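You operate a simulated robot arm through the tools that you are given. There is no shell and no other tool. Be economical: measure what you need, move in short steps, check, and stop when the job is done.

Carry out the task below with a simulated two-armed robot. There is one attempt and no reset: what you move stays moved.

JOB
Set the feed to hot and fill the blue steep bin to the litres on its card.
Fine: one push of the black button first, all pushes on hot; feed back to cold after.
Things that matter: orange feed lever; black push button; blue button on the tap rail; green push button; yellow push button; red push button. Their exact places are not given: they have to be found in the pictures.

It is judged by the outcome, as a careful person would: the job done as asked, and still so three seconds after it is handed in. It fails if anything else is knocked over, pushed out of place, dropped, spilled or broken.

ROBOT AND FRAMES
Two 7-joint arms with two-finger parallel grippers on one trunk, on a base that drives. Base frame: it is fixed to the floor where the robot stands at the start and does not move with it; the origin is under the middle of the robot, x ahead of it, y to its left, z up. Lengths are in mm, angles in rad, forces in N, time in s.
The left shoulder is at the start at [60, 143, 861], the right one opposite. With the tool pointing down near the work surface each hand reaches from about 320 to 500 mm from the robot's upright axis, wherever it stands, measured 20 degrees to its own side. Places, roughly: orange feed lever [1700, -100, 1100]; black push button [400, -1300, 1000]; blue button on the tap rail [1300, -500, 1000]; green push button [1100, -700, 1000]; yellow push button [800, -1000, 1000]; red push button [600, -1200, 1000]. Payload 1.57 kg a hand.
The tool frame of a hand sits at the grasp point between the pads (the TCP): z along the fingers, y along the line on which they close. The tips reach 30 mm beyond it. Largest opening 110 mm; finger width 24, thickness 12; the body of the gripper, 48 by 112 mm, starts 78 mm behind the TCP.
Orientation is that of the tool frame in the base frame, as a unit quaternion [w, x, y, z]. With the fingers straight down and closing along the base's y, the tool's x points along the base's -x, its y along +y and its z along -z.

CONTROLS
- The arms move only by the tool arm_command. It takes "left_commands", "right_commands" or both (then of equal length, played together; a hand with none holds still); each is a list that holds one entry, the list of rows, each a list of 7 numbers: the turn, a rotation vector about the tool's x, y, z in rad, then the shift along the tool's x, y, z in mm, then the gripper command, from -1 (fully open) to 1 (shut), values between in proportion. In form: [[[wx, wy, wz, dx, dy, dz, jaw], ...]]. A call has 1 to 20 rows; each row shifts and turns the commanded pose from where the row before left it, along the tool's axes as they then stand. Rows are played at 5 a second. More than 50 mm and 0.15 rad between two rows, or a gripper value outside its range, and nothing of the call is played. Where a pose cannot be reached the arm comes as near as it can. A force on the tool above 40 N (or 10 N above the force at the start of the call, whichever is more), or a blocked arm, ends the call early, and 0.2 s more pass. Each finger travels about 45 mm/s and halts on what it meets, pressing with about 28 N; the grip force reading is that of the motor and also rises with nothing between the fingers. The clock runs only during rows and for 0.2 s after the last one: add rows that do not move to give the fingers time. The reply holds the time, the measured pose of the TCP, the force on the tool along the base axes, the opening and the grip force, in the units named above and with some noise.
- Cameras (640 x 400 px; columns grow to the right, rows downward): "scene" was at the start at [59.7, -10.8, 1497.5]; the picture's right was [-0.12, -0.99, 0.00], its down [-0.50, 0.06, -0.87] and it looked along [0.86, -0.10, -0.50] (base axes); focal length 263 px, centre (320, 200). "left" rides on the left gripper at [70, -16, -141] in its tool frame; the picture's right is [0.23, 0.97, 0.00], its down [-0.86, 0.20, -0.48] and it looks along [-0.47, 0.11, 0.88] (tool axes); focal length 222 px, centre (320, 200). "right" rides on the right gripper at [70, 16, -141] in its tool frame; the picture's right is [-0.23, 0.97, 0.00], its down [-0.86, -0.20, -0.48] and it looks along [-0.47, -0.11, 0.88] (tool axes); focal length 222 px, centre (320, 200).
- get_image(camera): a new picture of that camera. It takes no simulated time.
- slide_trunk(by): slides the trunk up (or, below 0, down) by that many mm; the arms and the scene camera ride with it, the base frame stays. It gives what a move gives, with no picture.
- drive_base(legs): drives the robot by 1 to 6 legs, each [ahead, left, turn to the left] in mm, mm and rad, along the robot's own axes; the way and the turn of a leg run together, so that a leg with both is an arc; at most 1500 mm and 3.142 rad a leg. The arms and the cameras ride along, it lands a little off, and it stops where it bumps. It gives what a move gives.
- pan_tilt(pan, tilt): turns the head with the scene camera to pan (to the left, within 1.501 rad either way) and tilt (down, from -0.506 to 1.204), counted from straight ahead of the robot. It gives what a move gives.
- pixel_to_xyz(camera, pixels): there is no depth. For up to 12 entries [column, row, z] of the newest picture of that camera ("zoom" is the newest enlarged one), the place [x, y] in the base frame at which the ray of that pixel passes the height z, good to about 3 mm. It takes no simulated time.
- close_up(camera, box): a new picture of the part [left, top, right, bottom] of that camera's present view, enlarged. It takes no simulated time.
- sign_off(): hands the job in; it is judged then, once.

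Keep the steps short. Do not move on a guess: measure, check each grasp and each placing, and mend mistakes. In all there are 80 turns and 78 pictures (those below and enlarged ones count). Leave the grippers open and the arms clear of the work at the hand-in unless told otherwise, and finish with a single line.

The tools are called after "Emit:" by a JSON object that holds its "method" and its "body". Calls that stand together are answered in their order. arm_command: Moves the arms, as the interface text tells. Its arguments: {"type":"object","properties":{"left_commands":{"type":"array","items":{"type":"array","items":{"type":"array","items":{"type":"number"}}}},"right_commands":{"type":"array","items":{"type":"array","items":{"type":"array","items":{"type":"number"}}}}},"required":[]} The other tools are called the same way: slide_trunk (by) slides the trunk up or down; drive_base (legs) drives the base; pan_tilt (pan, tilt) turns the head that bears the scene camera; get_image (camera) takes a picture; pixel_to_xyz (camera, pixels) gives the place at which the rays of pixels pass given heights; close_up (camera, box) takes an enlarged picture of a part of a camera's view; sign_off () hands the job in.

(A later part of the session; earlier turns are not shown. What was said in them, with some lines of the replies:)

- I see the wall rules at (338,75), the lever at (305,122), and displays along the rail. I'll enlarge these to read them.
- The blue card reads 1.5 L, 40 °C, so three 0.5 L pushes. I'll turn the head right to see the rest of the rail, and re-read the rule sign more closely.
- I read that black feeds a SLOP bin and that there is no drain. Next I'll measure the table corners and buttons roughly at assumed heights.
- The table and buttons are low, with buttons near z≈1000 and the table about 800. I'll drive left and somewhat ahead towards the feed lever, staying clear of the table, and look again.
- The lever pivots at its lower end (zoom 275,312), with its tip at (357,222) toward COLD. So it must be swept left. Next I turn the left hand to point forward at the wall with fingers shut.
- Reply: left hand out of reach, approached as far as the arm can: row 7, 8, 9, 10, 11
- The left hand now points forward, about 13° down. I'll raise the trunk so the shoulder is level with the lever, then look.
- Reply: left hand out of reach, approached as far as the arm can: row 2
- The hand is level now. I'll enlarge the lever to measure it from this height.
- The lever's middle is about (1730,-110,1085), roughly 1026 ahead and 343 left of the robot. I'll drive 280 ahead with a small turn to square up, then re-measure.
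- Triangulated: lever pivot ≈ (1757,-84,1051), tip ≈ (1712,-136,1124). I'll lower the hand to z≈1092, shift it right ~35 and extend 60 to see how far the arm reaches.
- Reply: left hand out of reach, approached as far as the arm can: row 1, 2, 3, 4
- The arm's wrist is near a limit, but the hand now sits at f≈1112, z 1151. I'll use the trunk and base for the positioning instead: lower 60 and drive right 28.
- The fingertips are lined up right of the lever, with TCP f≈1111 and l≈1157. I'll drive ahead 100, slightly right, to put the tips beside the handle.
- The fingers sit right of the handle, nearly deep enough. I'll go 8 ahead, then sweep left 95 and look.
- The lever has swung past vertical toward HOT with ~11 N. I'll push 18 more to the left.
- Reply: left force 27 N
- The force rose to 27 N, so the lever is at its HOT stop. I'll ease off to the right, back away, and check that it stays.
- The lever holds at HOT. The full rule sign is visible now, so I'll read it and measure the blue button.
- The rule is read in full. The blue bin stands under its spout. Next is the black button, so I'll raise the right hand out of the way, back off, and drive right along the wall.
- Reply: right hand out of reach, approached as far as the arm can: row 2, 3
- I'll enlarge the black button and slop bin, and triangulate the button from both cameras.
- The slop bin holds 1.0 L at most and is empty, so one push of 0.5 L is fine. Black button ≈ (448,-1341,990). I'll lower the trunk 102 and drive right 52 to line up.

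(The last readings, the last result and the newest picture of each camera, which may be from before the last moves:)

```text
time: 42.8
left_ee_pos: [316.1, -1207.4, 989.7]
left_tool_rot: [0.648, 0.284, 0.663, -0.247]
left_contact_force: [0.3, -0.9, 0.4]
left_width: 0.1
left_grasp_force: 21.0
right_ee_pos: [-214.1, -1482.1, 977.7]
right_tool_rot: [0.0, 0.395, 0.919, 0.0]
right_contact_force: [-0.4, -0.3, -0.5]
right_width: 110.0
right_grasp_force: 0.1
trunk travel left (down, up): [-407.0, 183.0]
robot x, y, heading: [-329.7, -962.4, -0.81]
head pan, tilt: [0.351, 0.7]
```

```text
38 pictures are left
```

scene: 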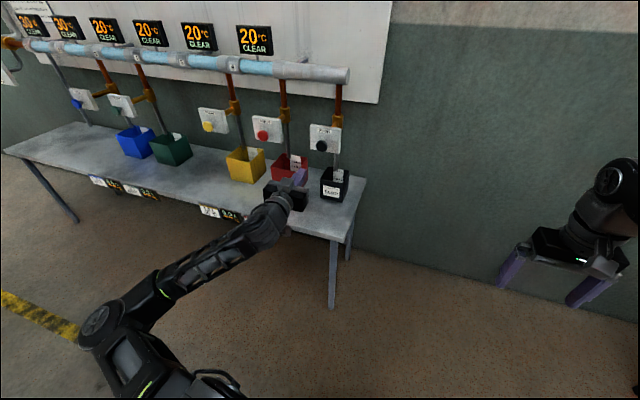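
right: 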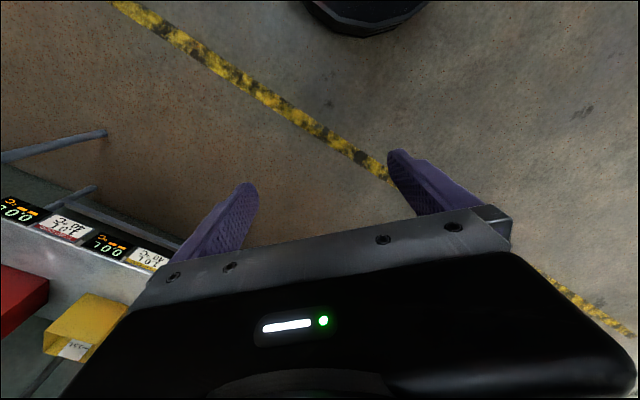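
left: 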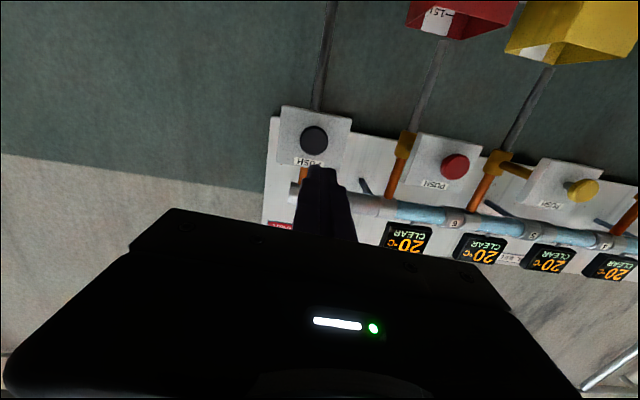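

The black button is at left-camera (313,140), almost on the finger axis. I'll get its distance from the scene view at (321,146) with z=990.

Emit:
{"method": "pixel_to_xyz", "body": {"camera": "scene", "pixels": [[321, 145.5, 985], [321, 145.5, 990], [321, 145.5, 995], [298, 178, 990]]}}

Emit:
{"method": "pixel_to_xyz", "body": {"camera": "left", "pixels": [[313, 140, 985], [313, 140, 990], [313, 140, 995]]}}

Emit:
{"method": "drive_base", "body": {"legs": [[100, -3, 0.0]]}}

Emit:
{"method": "get_image", "body": {"camera": "left"}}

Emit:
{"method": "close_up", "body": {"camera": "scene", "box": [240, 90, 360, 210]}}

```text
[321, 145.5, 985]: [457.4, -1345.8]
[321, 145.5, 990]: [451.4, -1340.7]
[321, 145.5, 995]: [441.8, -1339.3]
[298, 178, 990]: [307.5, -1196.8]
```

```text
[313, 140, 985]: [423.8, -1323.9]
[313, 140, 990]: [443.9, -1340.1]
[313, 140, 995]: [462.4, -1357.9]
```

```text
time: 43.9
left_ee_pos: [381.4, -1281.8, 989.4]
left_tool_rot: [0.647, 0.284, 0.662, -0.248]
left_contact_force: [0.3, -0.3, -0.9]
left_width: 0.0
left_grasp_force: 21.4
right_ee_pos: [-148.1, -1555.4, 978.0]
right_tool_rot: [0.0, 0.396, 0.918, 0.0]
right_contact_force: [-0.2, -0.3, 0.4]
right_width: 109.8
right_grasp_force: 0.2
trunk travel left (down, up): [-407.0, 183.0]
robot x, y, heading: [-264.9, -1038.5, -0.809]
head pan, tilt: [0.351, 0.7]
```

```text
37 pictures are left
```

left: 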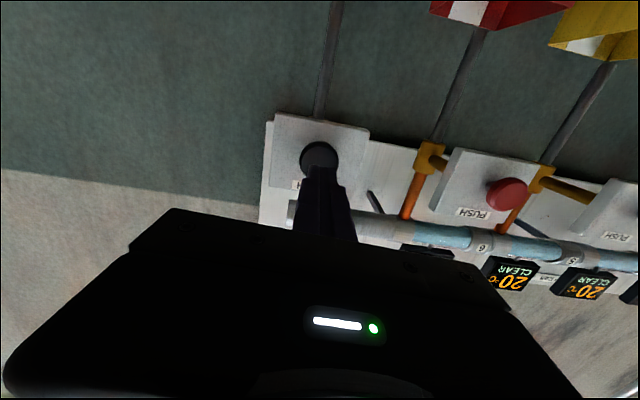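

```text
3.33 times, centred on (300, 150) of scene
```

zoom: 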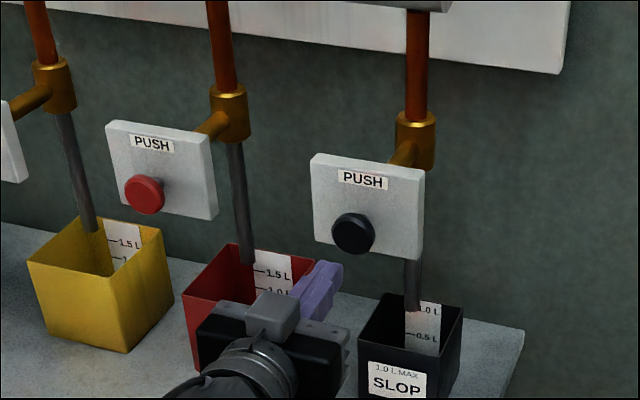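

Nearly aligned; the fingertip gap is about 58. I'll drive 42 ahead and 4 left, then press with the arm in small steps.

Emit:
{"method": "drive_base", "body": {"legs": [[42, 4, 0.0]]}}

Emit:
{"method": "get_image", "body": {"camera": "left"}}

Emit:
{"method": "close_up", "body": {"camera": "scene", "box": [240, 90, 360, 210]}}

```text
time: 44.8
left_ee_pos: [413.2, -1308.3, 990.6]
left_tool_rot: [0.647, 0.284, 0.662, -0.249]
left_contact_force: [0.6, 0.2, -0.4]
left_width: 0.0
left_grasp_force: 21.6
right_ee_pos: [-116.7, -1583.4, 977.4]
right_tool_rot: [0.0, 0.395, 0.918, 0.0]
right_contact_force: [0.1, -0.9, -0.7]
right_width: 109.9
right_grasp_force: 0.0
trunk travel left (down, up): [-407.0, 183.0]
robot x, y, heading: [-235.8, -1062.4, -0.812]
head pan, tilt: [0.351, 0.7]
```

```text
35 pictures are left
```

left: 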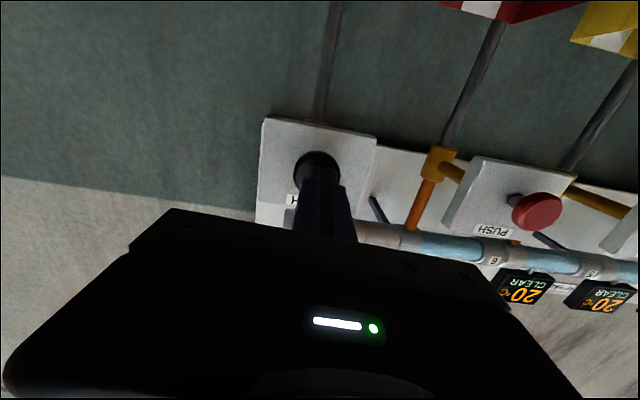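

```text
3.33 times, centred on (300, 150) of scene
```

zoom: 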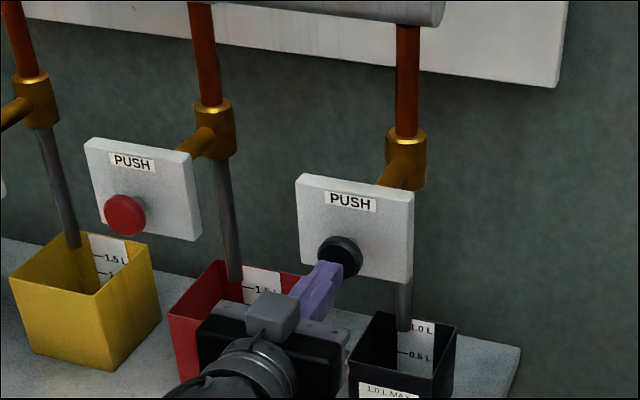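

Tip is ~15 from the button, centred. I'll press forward with small arm steps and watch the force.

Emit:
{"method": "arm_command", "body": {"left_commands": [[[0, 0, 0, 0, 0, 4, 1], [0, 0, 0, 0, 0, 4, 1], [0, 0, 0, 0, 0, 4, 1], [0, 0, 0, 0, 0, 4, 1]]]}}

Emit:
{"method": "close_up", "body": {"camera": "scene", "box": [240, 90, 360, 210]}}

```text
time: 45.8
left_ee_pos: [423.2, -1318.4, 989.6]
left_tool_rot: [0.646, 0.285, 0.663, -0.248]
left_contact_force: [-4.5, 3.9, -2.5]
left_width: 0.0
left_grasp_force: 21.1
right_ee_pos: [-117.2, -1582.4, 977.9]
right_tool_rot: [0.001, 0.396, 0.918, -0.001]
right_contact_force: [0.2, 0.3, 0.0]
right_width: 109.8
right_grasp_force: 0.0
trunk travel left (down, up): [-407.0, 183.0]
robot x, y, heading: [-232.5, -1061.4, -0.81]
head pan, tilt: [0.351, 0.7]
```

```text
3.33 times, centred on (300, 150) of scene
```

zoom: 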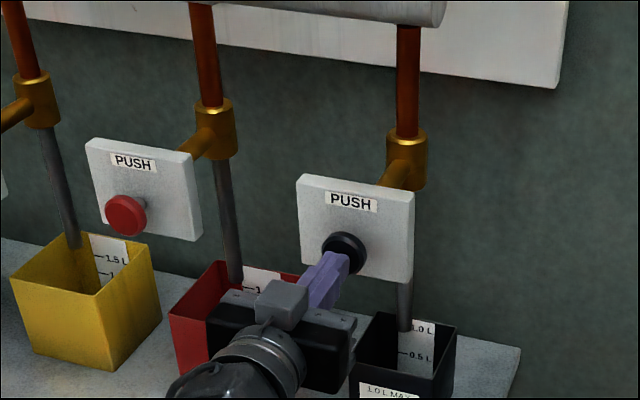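

Contact at ~6 N. I'll press 8 more and check for water and displays.

Emit:
{"method": "arm_command", "body": {"left_commands": [[[0, 0, 0, 0, 0, 4, 1], [0, 0, 0, 0, 0, 4, 1], [0, 0, 0, 0, 0, 0, 1]]]}}

Emit:
{"method": "get_image", "body": {"camera": "scene"}}

```text
time: 46.6
left_ee_pos: [429.0, -1324.2, 990.8]
left_tool_rot: [0.646, 0.286, 0.663, -0.249]
left_contact_force: [-14.8, 10.9, -7.5]
left_width: 0.0
left_grasp_force: 21.2
right_ee_pos: [-116.8, -1581.7, 978.6]
right_tool_rot: [0.001, 0.396, 0.918, 0.0]
right_contact_force: [0.4, 0.0, 0.7]
right_width: 110.1
right_grasp_force: 0.0
trunk travel left (down, up): [-407.0, 183.0]
robot x, y, heading: [-235.2, -1065.0, -0.812]
head pan, tilt: [0.351, 0.7]
```

```text
32 pictures are left
```

scene: 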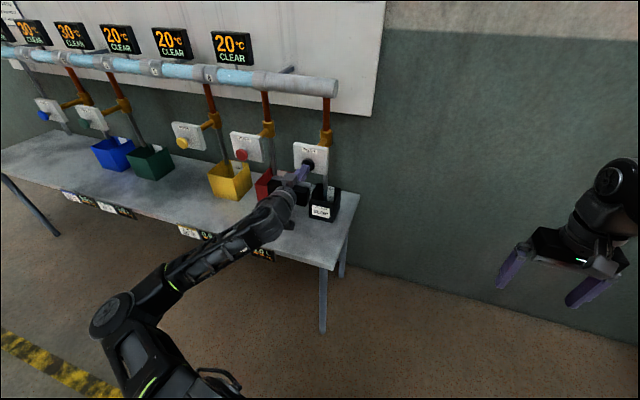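

The displays seem to have shifted (30 now at glass 3). I'll enlarge to verify before releasing.

Emit:
{"method": "close_up", "body": {"camera": "scene", "box": [0, 0, 340, 230]}}

Emit:
{"method": "arm_command", "body": {"left_commands": [[[0, 0, 0, 0, 0, -10, 1], [0, 0, 0, 0, 0, -14, 1], [0, 0, 0, 0, 0, 0, 1]]]}}

Emit:
{"method": "drive_base", "body": {"legs": [[-150, 0, 0.0]]}}

Emit:
{"method": "pan_tilt", "body": {"pan": 0.6, "tilt": 0.6}}

Emit:
{"method": "get_image", "body": {"camera": "scene"}}

```text
1.74 times, centred on (170, 115) of scene
```

zoom: 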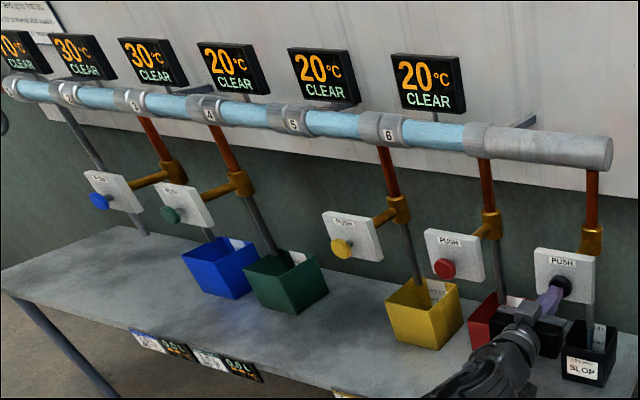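

```text
time: 47.4
left_ee_pos: [412.9, -1308.8, 989.7]
left_tool_rot: [0.647, 0.284, 0.663, -0.247]
left_contact_force: [0.8, 0.1, 0.6]
left_width: 0.0
left_grasp_force: 21.4
right_ee_pos: [-117.1, -1582.3, 977.7]
right_tool_rot: [0.0, 0.396, 0.918, 0.001]
right_contact_force: [-0.1, 0.1, -0.5]
right_width: 110.0
right_grasp_force: 0.0
trunk travel left (down, up): [-407.0, 183.0]
robot x, y, heading: [-234.2, -1063.7, -0.816]
head pan, tilt: [0.351, 0.7]
```

```text
time: 48.8
left_ee_pos: [308.2, -1201.6, 989.8]
left_tool_rot: [0.647, 0.284, 0.662, -0.249]
left_contact_force: [-0.1, 0.2, 0.4]
left_width: 0.0
left_grasp_force: 21.6
right_ee_pos: [-221.5, -1474.4, 978.7]
right_tool_rot: [0.001, 0.397, 0.918, 0.0]
right_contact_force: [-0.2, 0.4, 0.5]
right_width: 110.0
right_grasp_force: 0.0
trunk travel left (down, up): [-407.0, 183.0]
robot x, y, heading: [-339.5, -954.9, -0.815]
head pan, tilt: [0.351, 0.7]
```

```text
time: 49.6
left_ee_pos: [309.0, -1201.2, 989.3]
left_tool_rot: [0.647, 0.285, 0.662, -0.249]
left_contact_force: [-0.5, 0.7, -0.5]
left_width: 0.2
left_grasp_force: 21.3
right_ee_pos: [-220.5, -1475.3, 978.1]
right_tool_rot: [-0.001, 0.397, 0.918, 0.0]
right_contact_force: [0.1, 0.2, -0.7]
right_width: 109.8
right_grasp_force: 0.1
trunk travel left (down, up): [-407.0, 183.0]
robot x, y, heading: [-342.3, -955.3, -0.813]
head pan, tilt: [0.6, 0.6]
```

```text
30 pictures are left
```

scene: 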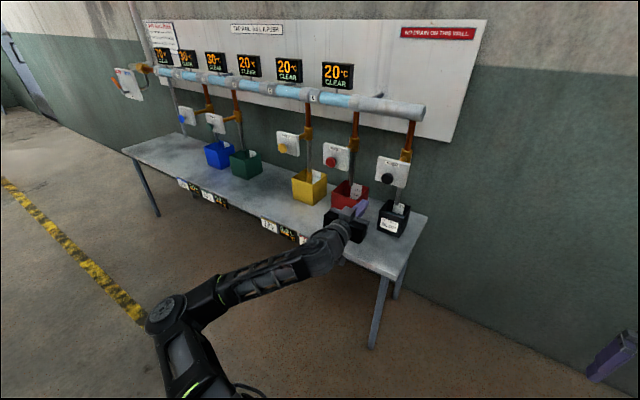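

The displays read 70/30/30/20/20/20, so exactly one push registered and the button is released. Next is the blue button, about 1190 left. I'll back off 40 more and drive left.

Emit:
{"method": "drive_base", "body": {"legs": [[-40, 0, 0.0], [0, 1180, 0]]}}

Emit:
{"method": "get_image", "body": {"camera": "left"}}

Emit:
{"method": "pan_tilt", "body": {"pan": 0.35, "tilt": 0.7}}

Emit:
{"method": "get_image", "body": {"camera": "scene"}}

```text
time: 55.9
left_ee_pos: [1118.2, -381.1, 989.7]
left_tool_rot: [0.647, 0.284, 0.663, -0.248]
left_contact_force: [-0.3, -0.2, 0.3]
left_width: 0.2
left_grasp_force: 21.1
right_ee_pos: [590.3, -655.0, 978.3]
right_tool_rot: [-0.001, 0.397, 0.918, 0.0]
right_contact_force: [0.0, 0.4, -0.1]
right_width: 110.1
right_grasp_force: 0.0
trunk travel left (down, up): [-407.0, 183.0]
robot x, y, heading: [467.6, -130.9, -0.818]
head pan, tilt: [0.6, 0.6]
```

```text
29 pictures are left
```

left: 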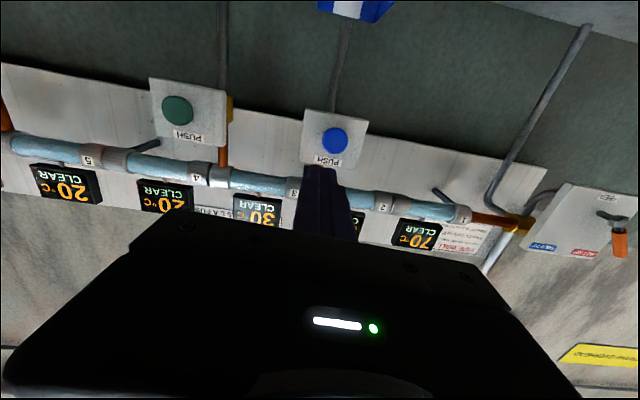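

```text
time: 56.7
left_ee_pos: [1119.0, -380.5, 990.1]
left_tool_rot: [0.647, 0.284, 0.662, -0.249]
left_contact_force: [0.9, -0.4, 0.2]
left_width: 0.3
left_grasp_force: 21.1
right_ee_pos: [589.7, -653.7, 978.8]
right_tool_rot: [0.0, 0.396, 0.918, 0.0]
right_contact_force: [0.8, -0.1, 0.0]
right_width: 110.0
right_grasp_force: 0.2
trunk travel left (down, up): [-407.0, 183.0]
robot x, y, heading: [468.1, -137.4, -0.815]
head pan, tilt: [0.351, 0.7]
```

```text
28 pictures are left
```

scene: 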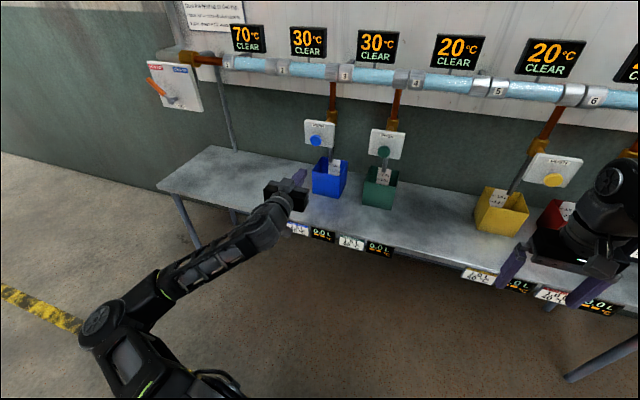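

Emit:
{"method": "pixel_to_xyz", "body": {"camera": "scene", "pixels": [[316, 141, 985], [316, 141, 990], [316, 141, 995], [316, 141, 1000], [525, 213, 900], [525, 213, 920]]}}

Emit:
{"method": "pixel_to_xyz", "body": {"camera": "left", "pixels": [[335, 141, 985], [335, 141, 990], [335, 141, 995], [335, 141, 1000]]}}

```text
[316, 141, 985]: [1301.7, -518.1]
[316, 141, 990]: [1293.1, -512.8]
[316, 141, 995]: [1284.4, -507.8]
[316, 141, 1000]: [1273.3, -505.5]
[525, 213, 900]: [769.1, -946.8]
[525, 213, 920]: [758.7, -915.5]
```

```text
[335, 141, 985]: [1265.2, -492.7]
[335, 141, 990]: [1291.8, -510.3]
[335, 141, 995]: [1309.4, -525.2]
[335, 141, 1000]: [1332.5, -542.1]
```

Blue button ≈ (1292,-511,990). From the TCP that is 214 ahead and 36 left. I'll drive 150 ahead and 35 left.

Emit:
{"method": "drive_base", "body": {"legs": [[150, 35, 0.0]]}}

Emit:
{"method": "get_image", "body": {"camera": "left"}}

```text
time: 58.1
left_ee_pos: [1249.2, -468.0, 988.8]
left_tool_rot: [0.647, 0.285, 0.662, -0.25]
left_contact_force: [-0.6, -1.1, 0.5]
left_width: 0.1
left_grasp_force: 21.1
right_ee_pos: [717.8, -741.5, 977.3]
right_tool_rot: [0.0, 0.398, 0.917, 0.0]
right_contact_force: [-0.2, 0.0, 0.0]
right_width: 109.9
right_grasp_force: 0.0
trunk travel left (down, up): [-407.0, 183.0]
robot x, y, heading: [600.8, -220.6, -0.812]
head pan, tilt: [0.351, 0.7]
```

```text
27 pictures are left
```

left: 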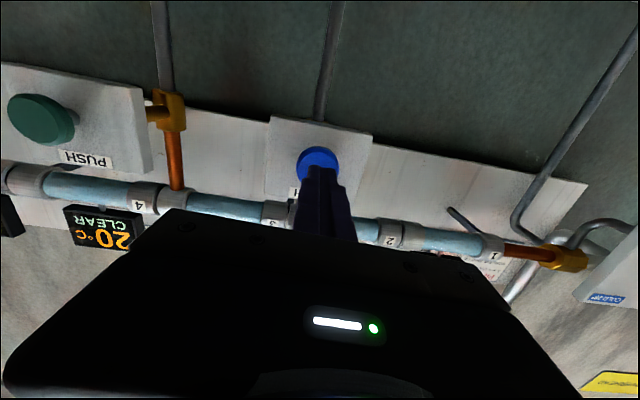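

Centred, gap ≈ 31. I'll drive 14 ahead, then press with the arm by 24 in small steps, as with the black button.

Emit:
{"method": "drive_base", "body": {"legs": [[14, 0, 0.0]]}}

Emit:
{"method": "arm_command", "body": {"left_commands": [[[0, 0, 0, 0, 0, 4, 1], [0, 0, 0, 0, 0, 4, 1], [0, 0, 0, 0, 0, 4, 1], [0, 0, 0, 0, 0, 4, 1], [0, 0, 0, 0, 0, 4, 1]]]}}

Emit:
{"method": "get_image", "body": {"camera": "scene"}}

```text
time: 58.8
left_ee_pos: [1259.2, -479.3, 989.5]
left_tool_rot: [0.646, 0.285, 0.662, -0.249]
left_contact_force: [0.9, -0.4, -0.3]
left_width: 0.0
left_grasp_force: 21.1
right_ee_pos: [729.5, -750.2, 977.3]
right_tool_rot: [0.0, 0.397, 0.918, 0.0]
right_contact_force: [0.2, 0.6, -0.4]
right_width: 109.7
right_grasp_force: 0.0
trunk travel left (down, up): [-407.0, 183.0]
robot x, y, heading: [615.2, -228.5, -0.814]
head pan, tilt: [0.351, 0.7]
```

```text
time: 60.0
left_ee_pos: [1272.7, -492.2, 989.6]
left_tool_rot: [0.646, 0.286, 0.663, -0.249]
left_contact_force: [-4.1, 2.3, -1.2]
left_width: 0.0
left_grasp_force: 21.7
right_ee_pos: [728.2, -750.0, 978.3]
right_tool_rot: [0.0, 0.396, 0.918, 0.0]
right_contact_force: [0.5, 0.0, -0.7]
right_width: 110.0
right_grasp_force: 0.1
trunk travel left (down, up): [-407.0, 183.0]
robot x, y, heading: [611.0, -229.6, -0.811]
head pan, tilt: [0.351, 0.7]
```

```text
26 pictures are left
```

scene: 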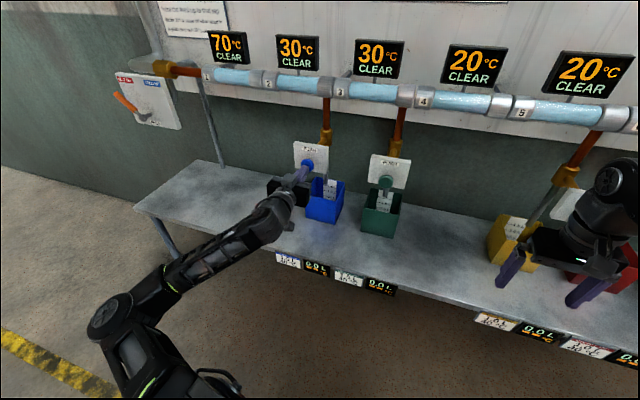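

Only 5 N and no change yet: displays still 70/30/30. I'll press 8 more.

Emit:
{"method": "arm_command", "body": {"left_commands": [[[0, 0, 0, 0, 0, 4, 1], [0, 0, 0, 0, 0, 4, 1], [0, 0, 0, 0, 0, 0, 1]]]}}

Emit:
{"method": "get_image", "body": {"camera": "scene"}}

```text
time: 60.8
left_ee_pos: [1277.7, -496.0, 989.4]
left_tool_rot: [0.645, 0.286, 0.663, -0.249]
left_contact_force: [-8.8, 3.5, -4.2]
left_width: 0.1
left_grasp_force: 21.3
right_ee_pos: [727.8, -751.5, 977.7]
right_tool_rot: [0.001, 0.397, 0.918, 0.001]
right_contact_force: [0.1, 0.3, 0.5]
right_width: 110.0
right_grasp_force: 0.1
trunk travel left (down, up): [-407.0, 183.0]
robot x, y, heading: [611.0, -233.3, -0.811]
head pan, tilt: [0.351, 0.7]
```

```text
25 pictures are left
```

scene: 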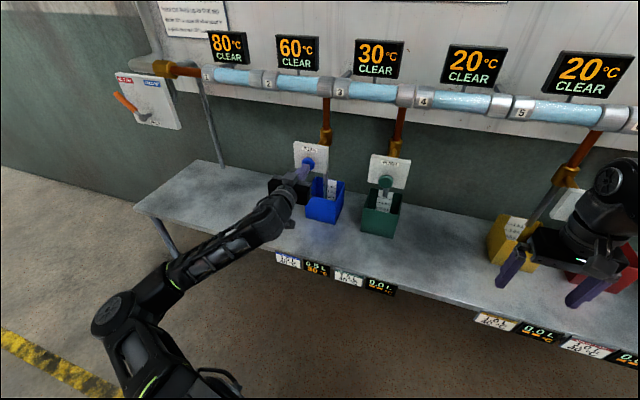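

Push 1 registered: glasses read 80/60/30 and the bin 0.5 L. I'll release fully, then press again by the same amount.

Emit:
{"method": "arm_command", "body": {"left_commands": [[[0, 0, 0, 0, 0, -10, 1], [0, 0, 0, 0, 0, -12, 1], [0, 0, 0, 0, 0, 0, 1], [0, 0, 0, 0, 0, 0, 1], [0, 0, 0, 0, 0, 0, 1]]]}}

Emit:
{"method": "arm_command", "body": {"left_commands": [[[0, 0, 0, 0, 0, 6, 1], [0, 0, 0, 0, 0, 6, 1], [0, 0, 0, 0, 0, 4, 1], [0, 0, 0, 0, 0, 4, 1], [0, 0, 0, 0, 0, 3, 1], [0, 0, 0, 0, 0, 0, 1]]]}}

Emit:
{"method": "get_image", "body": {"camera": "scene"}}

```text
time: 62.0
left_ee_pos: [1261.6, -482.2, 989.3]
left_tool_rot: [0.647, 0.285, 0.662, -0.249]
left_contact_force: [-0.2, -0.5, -0.3]
left_width: 0.2
left_grasp_force: 21.3
right_ee_pos: [728.4, -751.4, 979.5]
right_tool_rot: [0.0, 0.395, 0.919, 0.0]
right_contact_force: [0.2, -0.1, -0.2]
right_width: 110.2
right_grasp_force: 0.0
trunk travel left (down, up): [-407.0, 183.0]
robot x, y, heading: [610.9, -229.3, -0.813]
head pan, tilt: [0.351, 0.7]
```

```text
time: 63.4
left_ee_pos: [1276.4, -498.2, 988.7]
left_tool_rot: [0.645, 0.287, 0.663, -0.25]
left_contact_force: [-8.2, 4.2, -0.9]
left_width: 0.0
left_grasp_force: 21.6
right_ee_pos: [728.1, -750.4, 977.1]
right_tool_rot: [0.001, 0.396, 0.918, -0.001]
right_contact_force: [-0.9, -0.2, 0.3]
right_width: 110.0
right_grasp_force: 0.0
trunk travel left (down, up): [-407.0, 183.0]
robot x, y, heading: [613.7, -234.4, -0.815]
head pan, tilt: [0.351, 0.7]
```

```text
24 pictures are left
```

scene: 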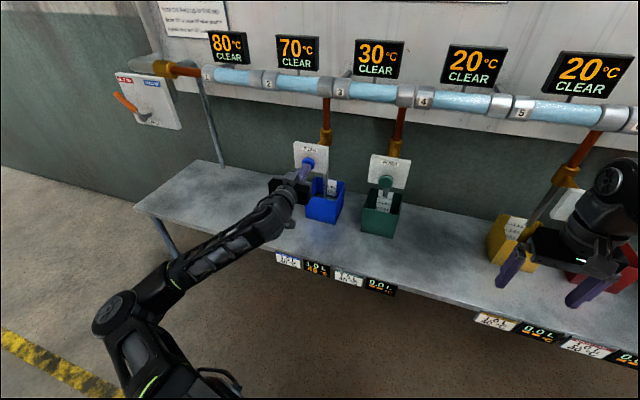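

Push 2 registered: 80/70/30 and 1.0 L. I'll release and press a third time.

Emit:
{"method": "arm_command", "body": {"left_commands": [[[0, 0, 0, 0, 0, -10, 1], [0, 0, 0, 0, 0, -13, 1], [0, 0, 0, 0, 0, 0, 1], [0, 0, 0, 0, 0, 0, 1], [0, 0, 0, 0, 0, 0, 1]]]}}

Emit:
{"method": "arm_command", "body": {"left_commands": [[[0, 0, 0, 0, 0, 6, 1], [0, 0, 0, 0, 0, 6, 1], [0, 0, 0, 0, 0, 4, 1], [0, 0, 0, 0, 0, 4, 1], [0, 0, 0, 0, 0, 3, 1], [0, 0, 0, 0, 0, 0, 1]]]}}

Emit:
{"method": "close_up", "body": {"camera": "scene", "box": [190, 20, 410, 300]}}

```text
time: 64.6
left_ee_pos: [1262.2, -483.0, 989.3]
left_tool_rot: [0.646, 0.286, 0.662, -0.25]
left_contact_force: [0.3, 0.1, 0.0]
left_width: 0.0
left_grasp_force: 21.4
right_ee_pos: [728.6, -751.7, 979.3]
right_tool_rot: [0.0, 0.397, 0.918, 0.001]
right_contact_force: [-0.5, -0.1, 0.5]
right_width: 109.9
right_grasp_force: 0.2
trunk travel left (down, up): [-407.0, 183.0]
robot x, y, heading: [611.3, -226.0, -0.813]
head pan, tilt: [0.351, 0.7]
```

```text
time: 66.0
left_ee_pos: [1276.4, -499.2, 989.5]
left_tool_rot: [0.646, 0.286, 0.663, -0.25]
left_contact_force: [-9.1, 3.4, -1.9]
left_width: 0.0
left_grasp_force: 21.2
right_ee_pos: [727.3, -750.2, 978.1]
right_tool_rot: [0.002, 0.397, 0.918, 0.0]
right_contact_force: [0.7, 0.2, -0.5]
right_width: 110.2
right_grasp_force: 0.1
trunk travel left (down, up): [-407.0, 183.0]
robot x, y, heading: [609.7, -231.8, -0.814]
head pan, tilt: [0.351, 0.7]
```

```text
1.43 times, centred on (300, 160) of scene
```

zoom: 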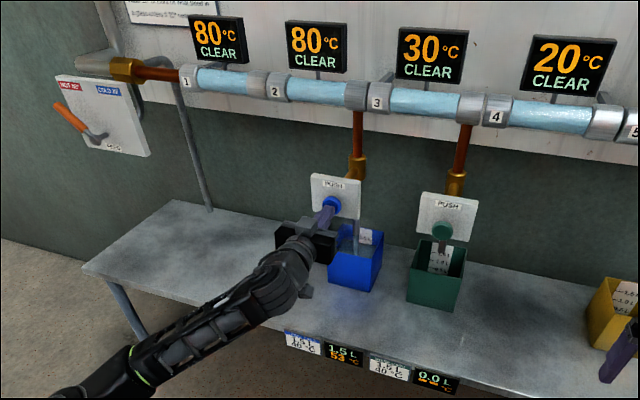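

The blue bin reads 1.5 L (53 °C, as expected after the priming push). I'll release, back off 160, raise the trunk 102 and drive left toward the lever.

Emit:
{"method": "arm_command", "body": {"left_commands": [[[0, 0, 0, 0, 0, -10, 1], [0, 0, 0, 0, 0, -13, 1], [0, 0, 0, 0, 0, 0, 1]]]}}

Emit:
{"method": "drive_base", "body": {"legs": [[-160, 0, 0.0]]}}

Emit:
{"method": "slide_trunk", "body": {"by": 102}}

Emit:
{"method": "drive_base", "body": {"legs": [[0, 720, 0.015]]}}

Emit:
{"method": "get_image", "body": {"camera": "left"}}

Emit:
{"method": "get_image", "body": {"camera": "scene"}}

```text
time: 66.8
left_ee_pos: [1263.4, -482.1, 988.6]
left_tool_rot: [0.646, 0.286, 0.663, -0.249]
left_contact_force: [0.6, 0.0, 0.1]
left_width: 0.0
left_grasp_force: 20.9
right_ee_pos: [728.3, -750.7, 977.8]
right_tool_rot: [-0.001, 0.396, 0.918, 0.0]
right_contact_force: [0.0, 0.0, -0.2]
right_width: 109.8
right_grasp_force: 0.0
trunk travel left (down, up): [-407.0, 183.0]
robot x, y, heading: [608.1, -229.1, -0.813]
head pan, tilt: [0.351, 0.7]
```

```text
time: 68.3
left_ee_pos: [1151.2, -363.3, 990.0]
left_tool_rot: [0.647, 0.285, 0.662, -0.249]
left_contact_force: [0.2, -0.3, -0.6]
left_width: 0.0
left_grasp_force: 21.8
right_ee_pos: [619.6, -632.8, 977.8]
right_tool_rot: [0.001, 0.396, 0.918, -0.001]
right_contact_force: [-0.1, -0.2, -0.6]
right_width: 110.3
right_grasp_force: 0.1
trunk travel left (down, up): [-407.0, 183.0]
robot x, y, heading: [499.9, -114.0, -0.813]
head pan, tilt: [0.351, 0.7]
```

```text
time: 69.6
left_ee_pos: [1151.9, -365.4, 1091.6]
left_tool_rot: [0.647, 0.285, 0.662, -0.249]
left_contact_force: [0.1, 0.2, 0.2]
left_width: 0.0
left_grasp_force: 21.3
right_ee_pos: [617.5, -634.1, 1080.4]
right_tool_rot: [0.001, 0.397, 0.918, -0.001]
right_contact_force: [0.2, -0.5, 0.5]
right_width: 110.0
right_grasp_force: 0.1
trunk travel left (down, up): [-509.0, 81.0]
robot x, y, heading: [501.1, -111.0, -0.809]
head pan, tilt: [0.351, 0.7]
```

```text
time: 73.5
left_ee_pos: [1675.8, 145.3, 1091.7]
left_tool_rot: [0.649, 0.279, 0.665, -0.244]
left_contact_force: [-0.7, -0.4, -0.2]
left_width: 0.1
left_grasp_force: 21.4
right_ee_pos: [1146.7, -131.7, 1080.4]
right_tool_rot: [-0.001, 0.389, 0.921, 0.0]
right_contact_force: [0.3, -0.1, -0.8]
right_width: 110.1
right_grasp_force: 0.1
trunk travel left (down, up): [-509.0, 81.0]
robot x, y, heading: [1019.8, 385.1, -0.799]
head pan, tilt: [0.351, 0.7]
```

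```text
22 pictures are left
```

left: 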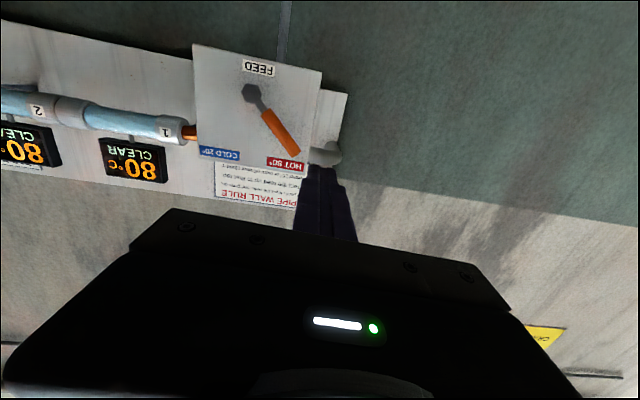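

```text
21 pictures are left
```

scene: 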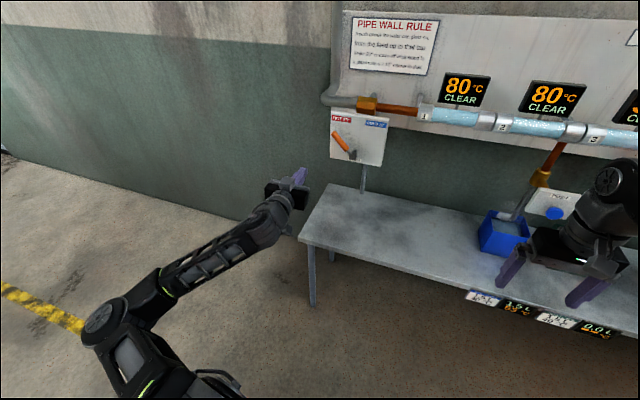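

Emit:
{"method": "pixel_to_xyz", "body": {"camera": "left", "pixels": [[293, 150, 1110], [293, 150, 1115], [293, 150, 1120], [293, 150, 1125], [251, 92, 1050]]}}

Emit:
{"method": "pixel_to_xyz", "body": {"camera": "scene", "pixels": [[335, 133, 1110], [335, 133, 1115], [335, 133, 1120], [335, 133, 1125], [350, 154, 1050]]}}

Emit:
{"method": "drive_base", "body": {"legs": [[110, -5, 0.0]]}}

Emit:
{"method": "get_image", "body": {"camera": "left"}}

```text
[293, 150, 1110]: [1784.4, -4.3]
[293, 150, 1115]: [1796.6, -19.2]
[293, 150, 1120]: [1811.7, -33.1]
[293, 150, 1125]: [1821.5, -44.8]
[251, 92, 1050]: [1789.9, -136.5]
```

```text
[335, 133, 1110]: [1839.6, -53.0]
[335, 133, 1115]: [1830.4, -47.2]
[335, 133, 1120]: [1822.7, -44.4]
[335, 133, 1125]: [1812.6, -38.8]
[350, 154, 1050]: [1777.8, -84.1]
```

```text
time: 74.7
left_ee_pos: [1751.5, 60.2, 1089.9]
left_tool_rot: [0.648, 0.28, 0.665, -0.243]
left_contact_force: [0.9, 0.3, 0.0]
left_width: 0.0
left_grasp_force: 21.2
right_ee_pos: [1220.8, -217.0, 1077.9]
right_tool_rot: [-0.001, 0.389, 0.921, 0.0]
right_contact_force: [0.3, -0.3, 0.2]
right_width: 109.9
right_grasp_force: 0.2
trunk travel left (down, up): [-509.0, 81.0]
robot x, y, heading: [1094.7, 301.7, -0.798]
head pan, tilt: [0.351, 0.7]
```

```text
20 pictures are left
```

left: 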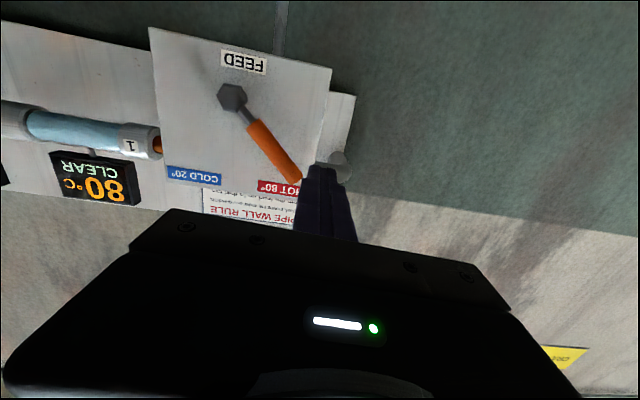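

The lever's hot tip is ≈ (1817,-41,1122), and my fingers are ~50 left of the handle at contact height. I'll drive 81 ahead.

Emit:
{"method": "drive_base", "body": {"legs": [[81, 0, 0.0]]}}

Emit:
{"method": "get_image", "body": {"camera": "left"}}

Emit:
{"method": "get_image", "body": {"camera": "scene"}}

```text
time: 75.8
left_ee_pos: [1807.9, 4.5, 1090.3]
left_tool_rot: [0.648, 0.28, 0.665, -0.244]
left_contact_force: [0.1, -0.1, 0.2]
left_width: 0.0
left_grasp_force: 21.0
right_ee_pos: [1278.1, -272.8, 1079.9]
right_tool_rot: [-0.002, 0.388, 0.921, 0.001]
right_contact_force: [0.6, -0.3, 0.0]
right_width: 110.0
right_grasp_force: 0.1
trunk travel left (down, up): [-509.0, 81.0]
robot x, y, heading: [1150.0, 244.2, -0.794]
head pan, tilt: [0.351, 0.7]
```

```text
19 pictures are left
```

left: 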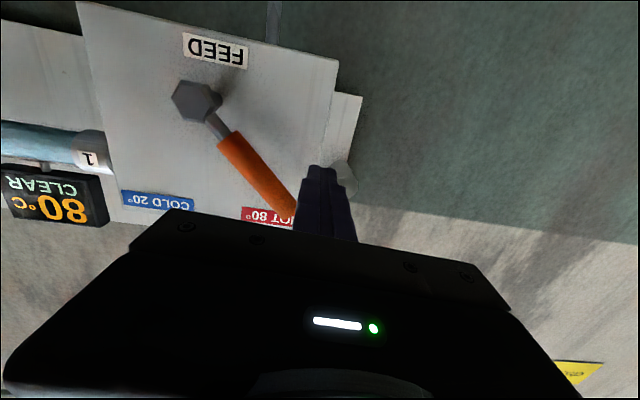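

```text
18 pictures are left
```

scene: 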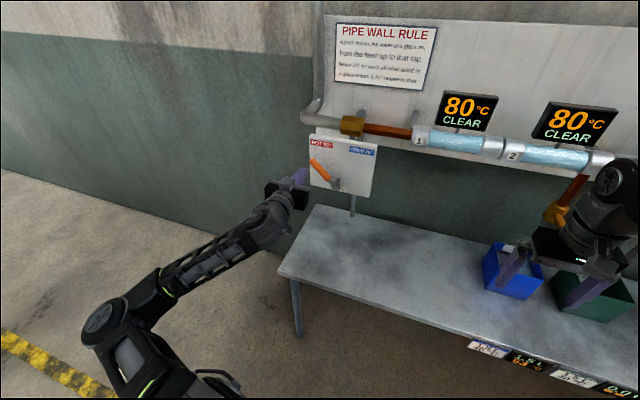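

The fingers are at f≈1262, left of the handle. Sweeping right 92.

Emit:
{"method": "drive_base", "body": {"legs": [[2, -92, 0.0]]}}

Emit:
{"method": "get_image", "body": {"camera": "left"}}

```text
time: 76.9
left_ee_pos: [1740.9, -56.8, 1095.0]
left_tool_rot: [0.65, 0.279, 0.663, -0.244]
left_contact_force: [-6.8, 13.1, 15.5]
left_width: 0.0
left_grasp_force: 21.4
right_ee_pos: [1213.0, -334.9, 1081.1]
right_tool_rot: [0.002, 0.387, 0.922, 0.0]
right_contact_force: [0.5, 0.0, 0.3]
right_width: 110.0
right_grasp_force: 0.0
trunk travel left (down, up): [-509.0, 81.0]
robot x, y, heading: [1087.0, 181.9, -0.792]
head pan, tilt: [0.351, 0.7]
```

```text
17 pictures are left
```

left: 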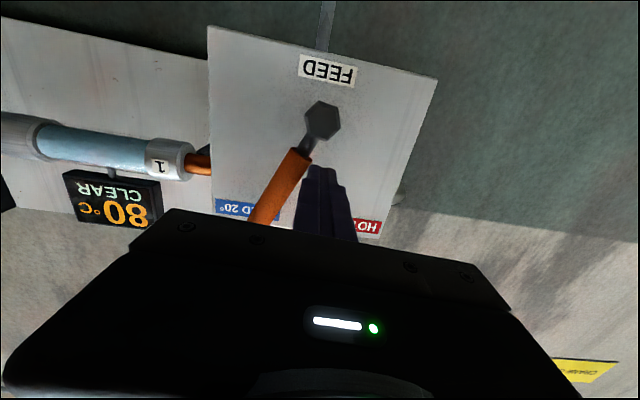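

The lever has passed vertical toward COLD. I'll push 14 more.

Emit:
{"method": "drive_base", "body": {"legs": [[0, -14, 0.0]]}}

Emit:
{"method": "get_image", "body": {"camera": "left"}}

```text
time: 77.7
left_ee_pos: [1733.2, -66.6, 1091.2]
left_tool_rot: [0.649, 0.277, 0.666, -0.242]
left_contact_force: [-0.1, 18.6, -1.4]
left_width: 0.2
left_grasp_force: 21.0
right_ee_pos: [1203.7, -344.8, 1079.7]
right_tool_rot: [0.0, 0.387, 0.922, -0.002]
right_contact_force: [0.0, 0.1, -0.1]
right_width: 109.9
right_grasp_force: 0.1
trunk travel left (down, up): [-509.0, 81.0]
robot x, y, heading: [1075.4, 169.6, -0.79]
head pan, tilt: [0.351, 0.7]
```

```text
16 pictures are left
```

left: 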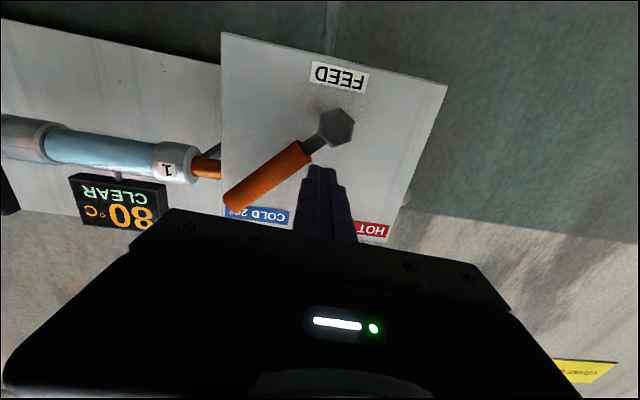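

The lever appears to lie over at COLD. I'll ease left, back away, and check it.

Emit:
{"method": "drive_base", "body": {"legs": [[0, 22, 0.0], [-200, 0, 0]]}}

Emit:
{"method": "get_image", "body": {"camera": "left"}}

Emit:
{"method": "get_image", "body": {"camera": "scene"}}

Emit:
{"method": "close_up", "body": {"camera": "scene", "box": [300, 70, 420, 200]}}

```text
time: 79.7
left_ee_pos: [1610.7, 91.8, 1091.9]
left_tool_rot: [0.649, 0.278, 0.666, -0.241]
left_contact_force: [0.9, -1.3, -0.4]
left_width: 0.1
left_grasp_force: 21.5
right_ee_pos: [1082.9, -189.9, 1079.6]
right_tool_rot: [0.0, 0.387, 0.922, -0.001]
right_contact_force: [0.4, -0.4, 0.3]
right_width: 110.1
right_grasp_force: 0.1
trunk travel left (down, up): [-509.0, 81.0]
robot x, y, heading: [953.9, 325.7, -0.791]
head pan, tilt: [0.351, 0.7]
```

```text
15 pictures are left
```

left: 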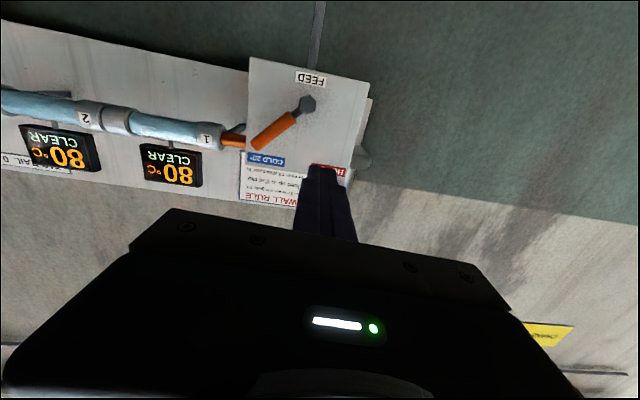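

```text
14 pictures are left
```

scene: 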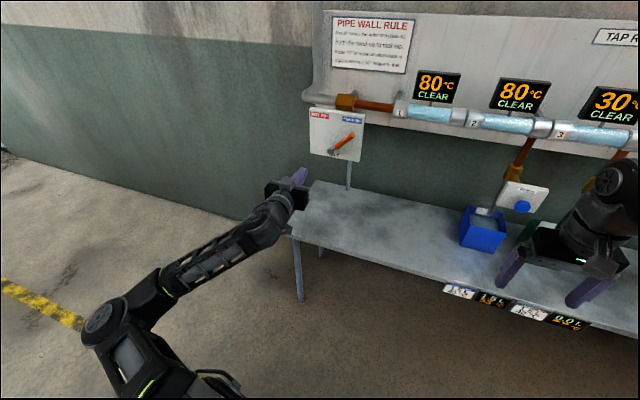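

```text
3.08 times, centred on (360, 135) of scene
```

zoom: 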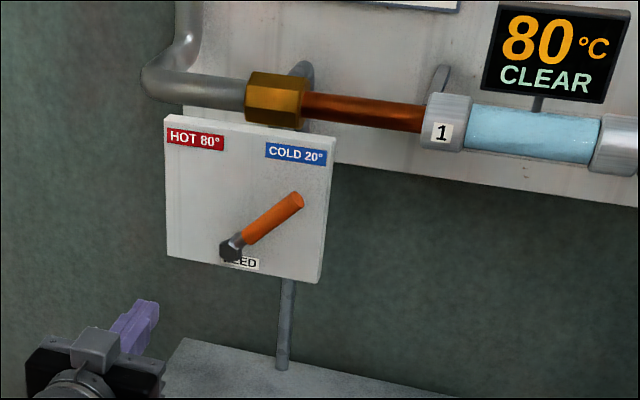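

The lever is back at COLD. Now I'll open the left gripper, back further clear and do a last check of the blue bin's display.

Emit:
{"method": "drive_base", "body": {"legs": [[-200, 0, 0.0]]}}

Emit:
{"method": "arm_command", "body": {"left_commands": [[[0, 0, 0, 0, 0, 0, -1], [0, 0, 0, 0, 0, 0, -1], [0, 0, 0, 0, 0, 0, -1], [0, 0, 0, 0, 0, 0, -1], [0, 0, 0, 0, 0, 0, -1], [0, 0, 0, 0, 0, 0, -1], [0, 0, 0, 0, 0, 0, -1], [0, 0, 0, 0, 0, 0, -1]]]}}

Emit:
{"method": "pan_tilt", "body": {"pan": -0.1, "tilt": 0.5}}

Emit:
{"method": "get_image", "body": {"camera": "scene"}}

Emit:
{"method": "close_up", "body": {"camera": "scene", "box": [160, 80, 480, 300]}}

```text
time: 81.2
left_ee_pos: [1470.2, 233.4, 1091.5]
left_tool_rot: [0.65, 0.277, 0.666, -0.241]
left_contact_force: [0.7, -0.1, 0.6]
left_width: 0.0
left_grasp_force: 21.7
right_ee_pos: [945.1, -48.7, 1080.1]
right_tool_rot: [0.0, 0.385, 0.923, -0.002]
right_contact_force: [-0.3, 1.1, 0.4]
right_width: 110.0
right_grasp_force: 0.0
trunk travel left (down, up): [-509.0, 81.0]
robot x, y, heading: [815.1, 465.5, -0.79]
head pan, tilt: [0.351, 0.7]
```

```text
time: 83.0
left_ee_pos: [1472.0, 232.6, 1091.2]
left_tool_rot: [0.65, 0.276, 0.666, -0.241]
left_contact_force: [-0.6, 0.1, -0.6]
left_width: 110.2
left_grasp_force: 0.2
right_ee_pos: [944.8, -49.5, 1079.3]
right_tool_rot: [-0.001, 0.385, 0.923, -0.001]
right_contact_force: [0.8, 0.4, 0.3]
right_width: 110.0
right_grasp_force: 0.1
trunk travel left (down, up): [-509.0, 81.0]
robot x, y, heading: [814.1, 464.3, -0.785]
head pan, tilt: [0.351, 0.7]
```

```text
time: 83.9
left_ee_pos: [1472.4, 233.0, 1090.7]
left_tool_rot: [0.649, 0.277, 0.666, -0.241]
left_contact_force: [0.9, -0.1, -0.3]
left_width: 109.9
left_grasp_force: 0.1
right_ee_pos: [945.2, -49.7, 1079.1]
right_tool_rot: [-0.001, 0.385, 0.923, -0.001]
right_contact_force: [0.2, -0.2, 0.5]
right_width: 110.1
right_grasp_force: 0.0
trunk travel left (down, up): [-509.0, 81.0]
robot x, y, heading: [815.4, 470.2, -0.787]
head pan, tilt: [-0.099, 0.499]
```

```text
12 pictures are left
```

scene: 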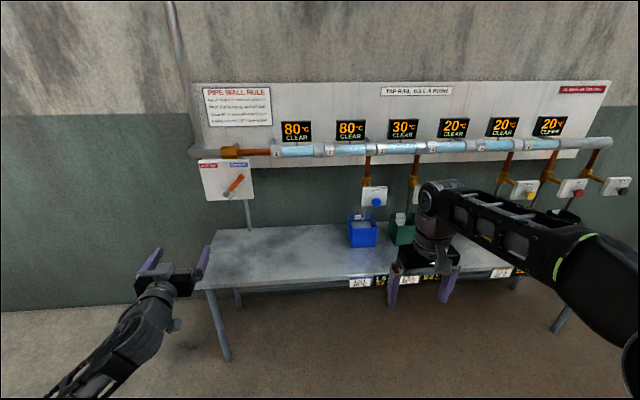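

```text
1.82 times, centred on (320, 190) of scene
```

zoom: 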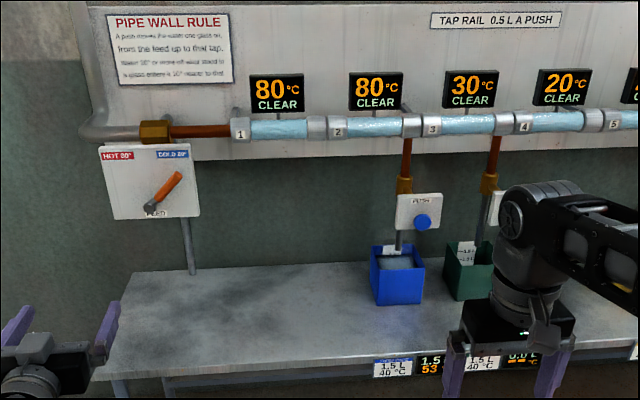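

The blue bin reads 1.5 L, the lever is on COLD, the grippers are open, and both arms are clear. Handing in.

Emit:
{"method": "sign_off", "body": {}}

```text
The job is handed in.
```

The blue steep bin is filled to the 1.5 L on its card, with one black push first and three blue pushes all on hot, and the feed is back on cold; its water reads 53 °C against the card's 40 °C because of the black push.
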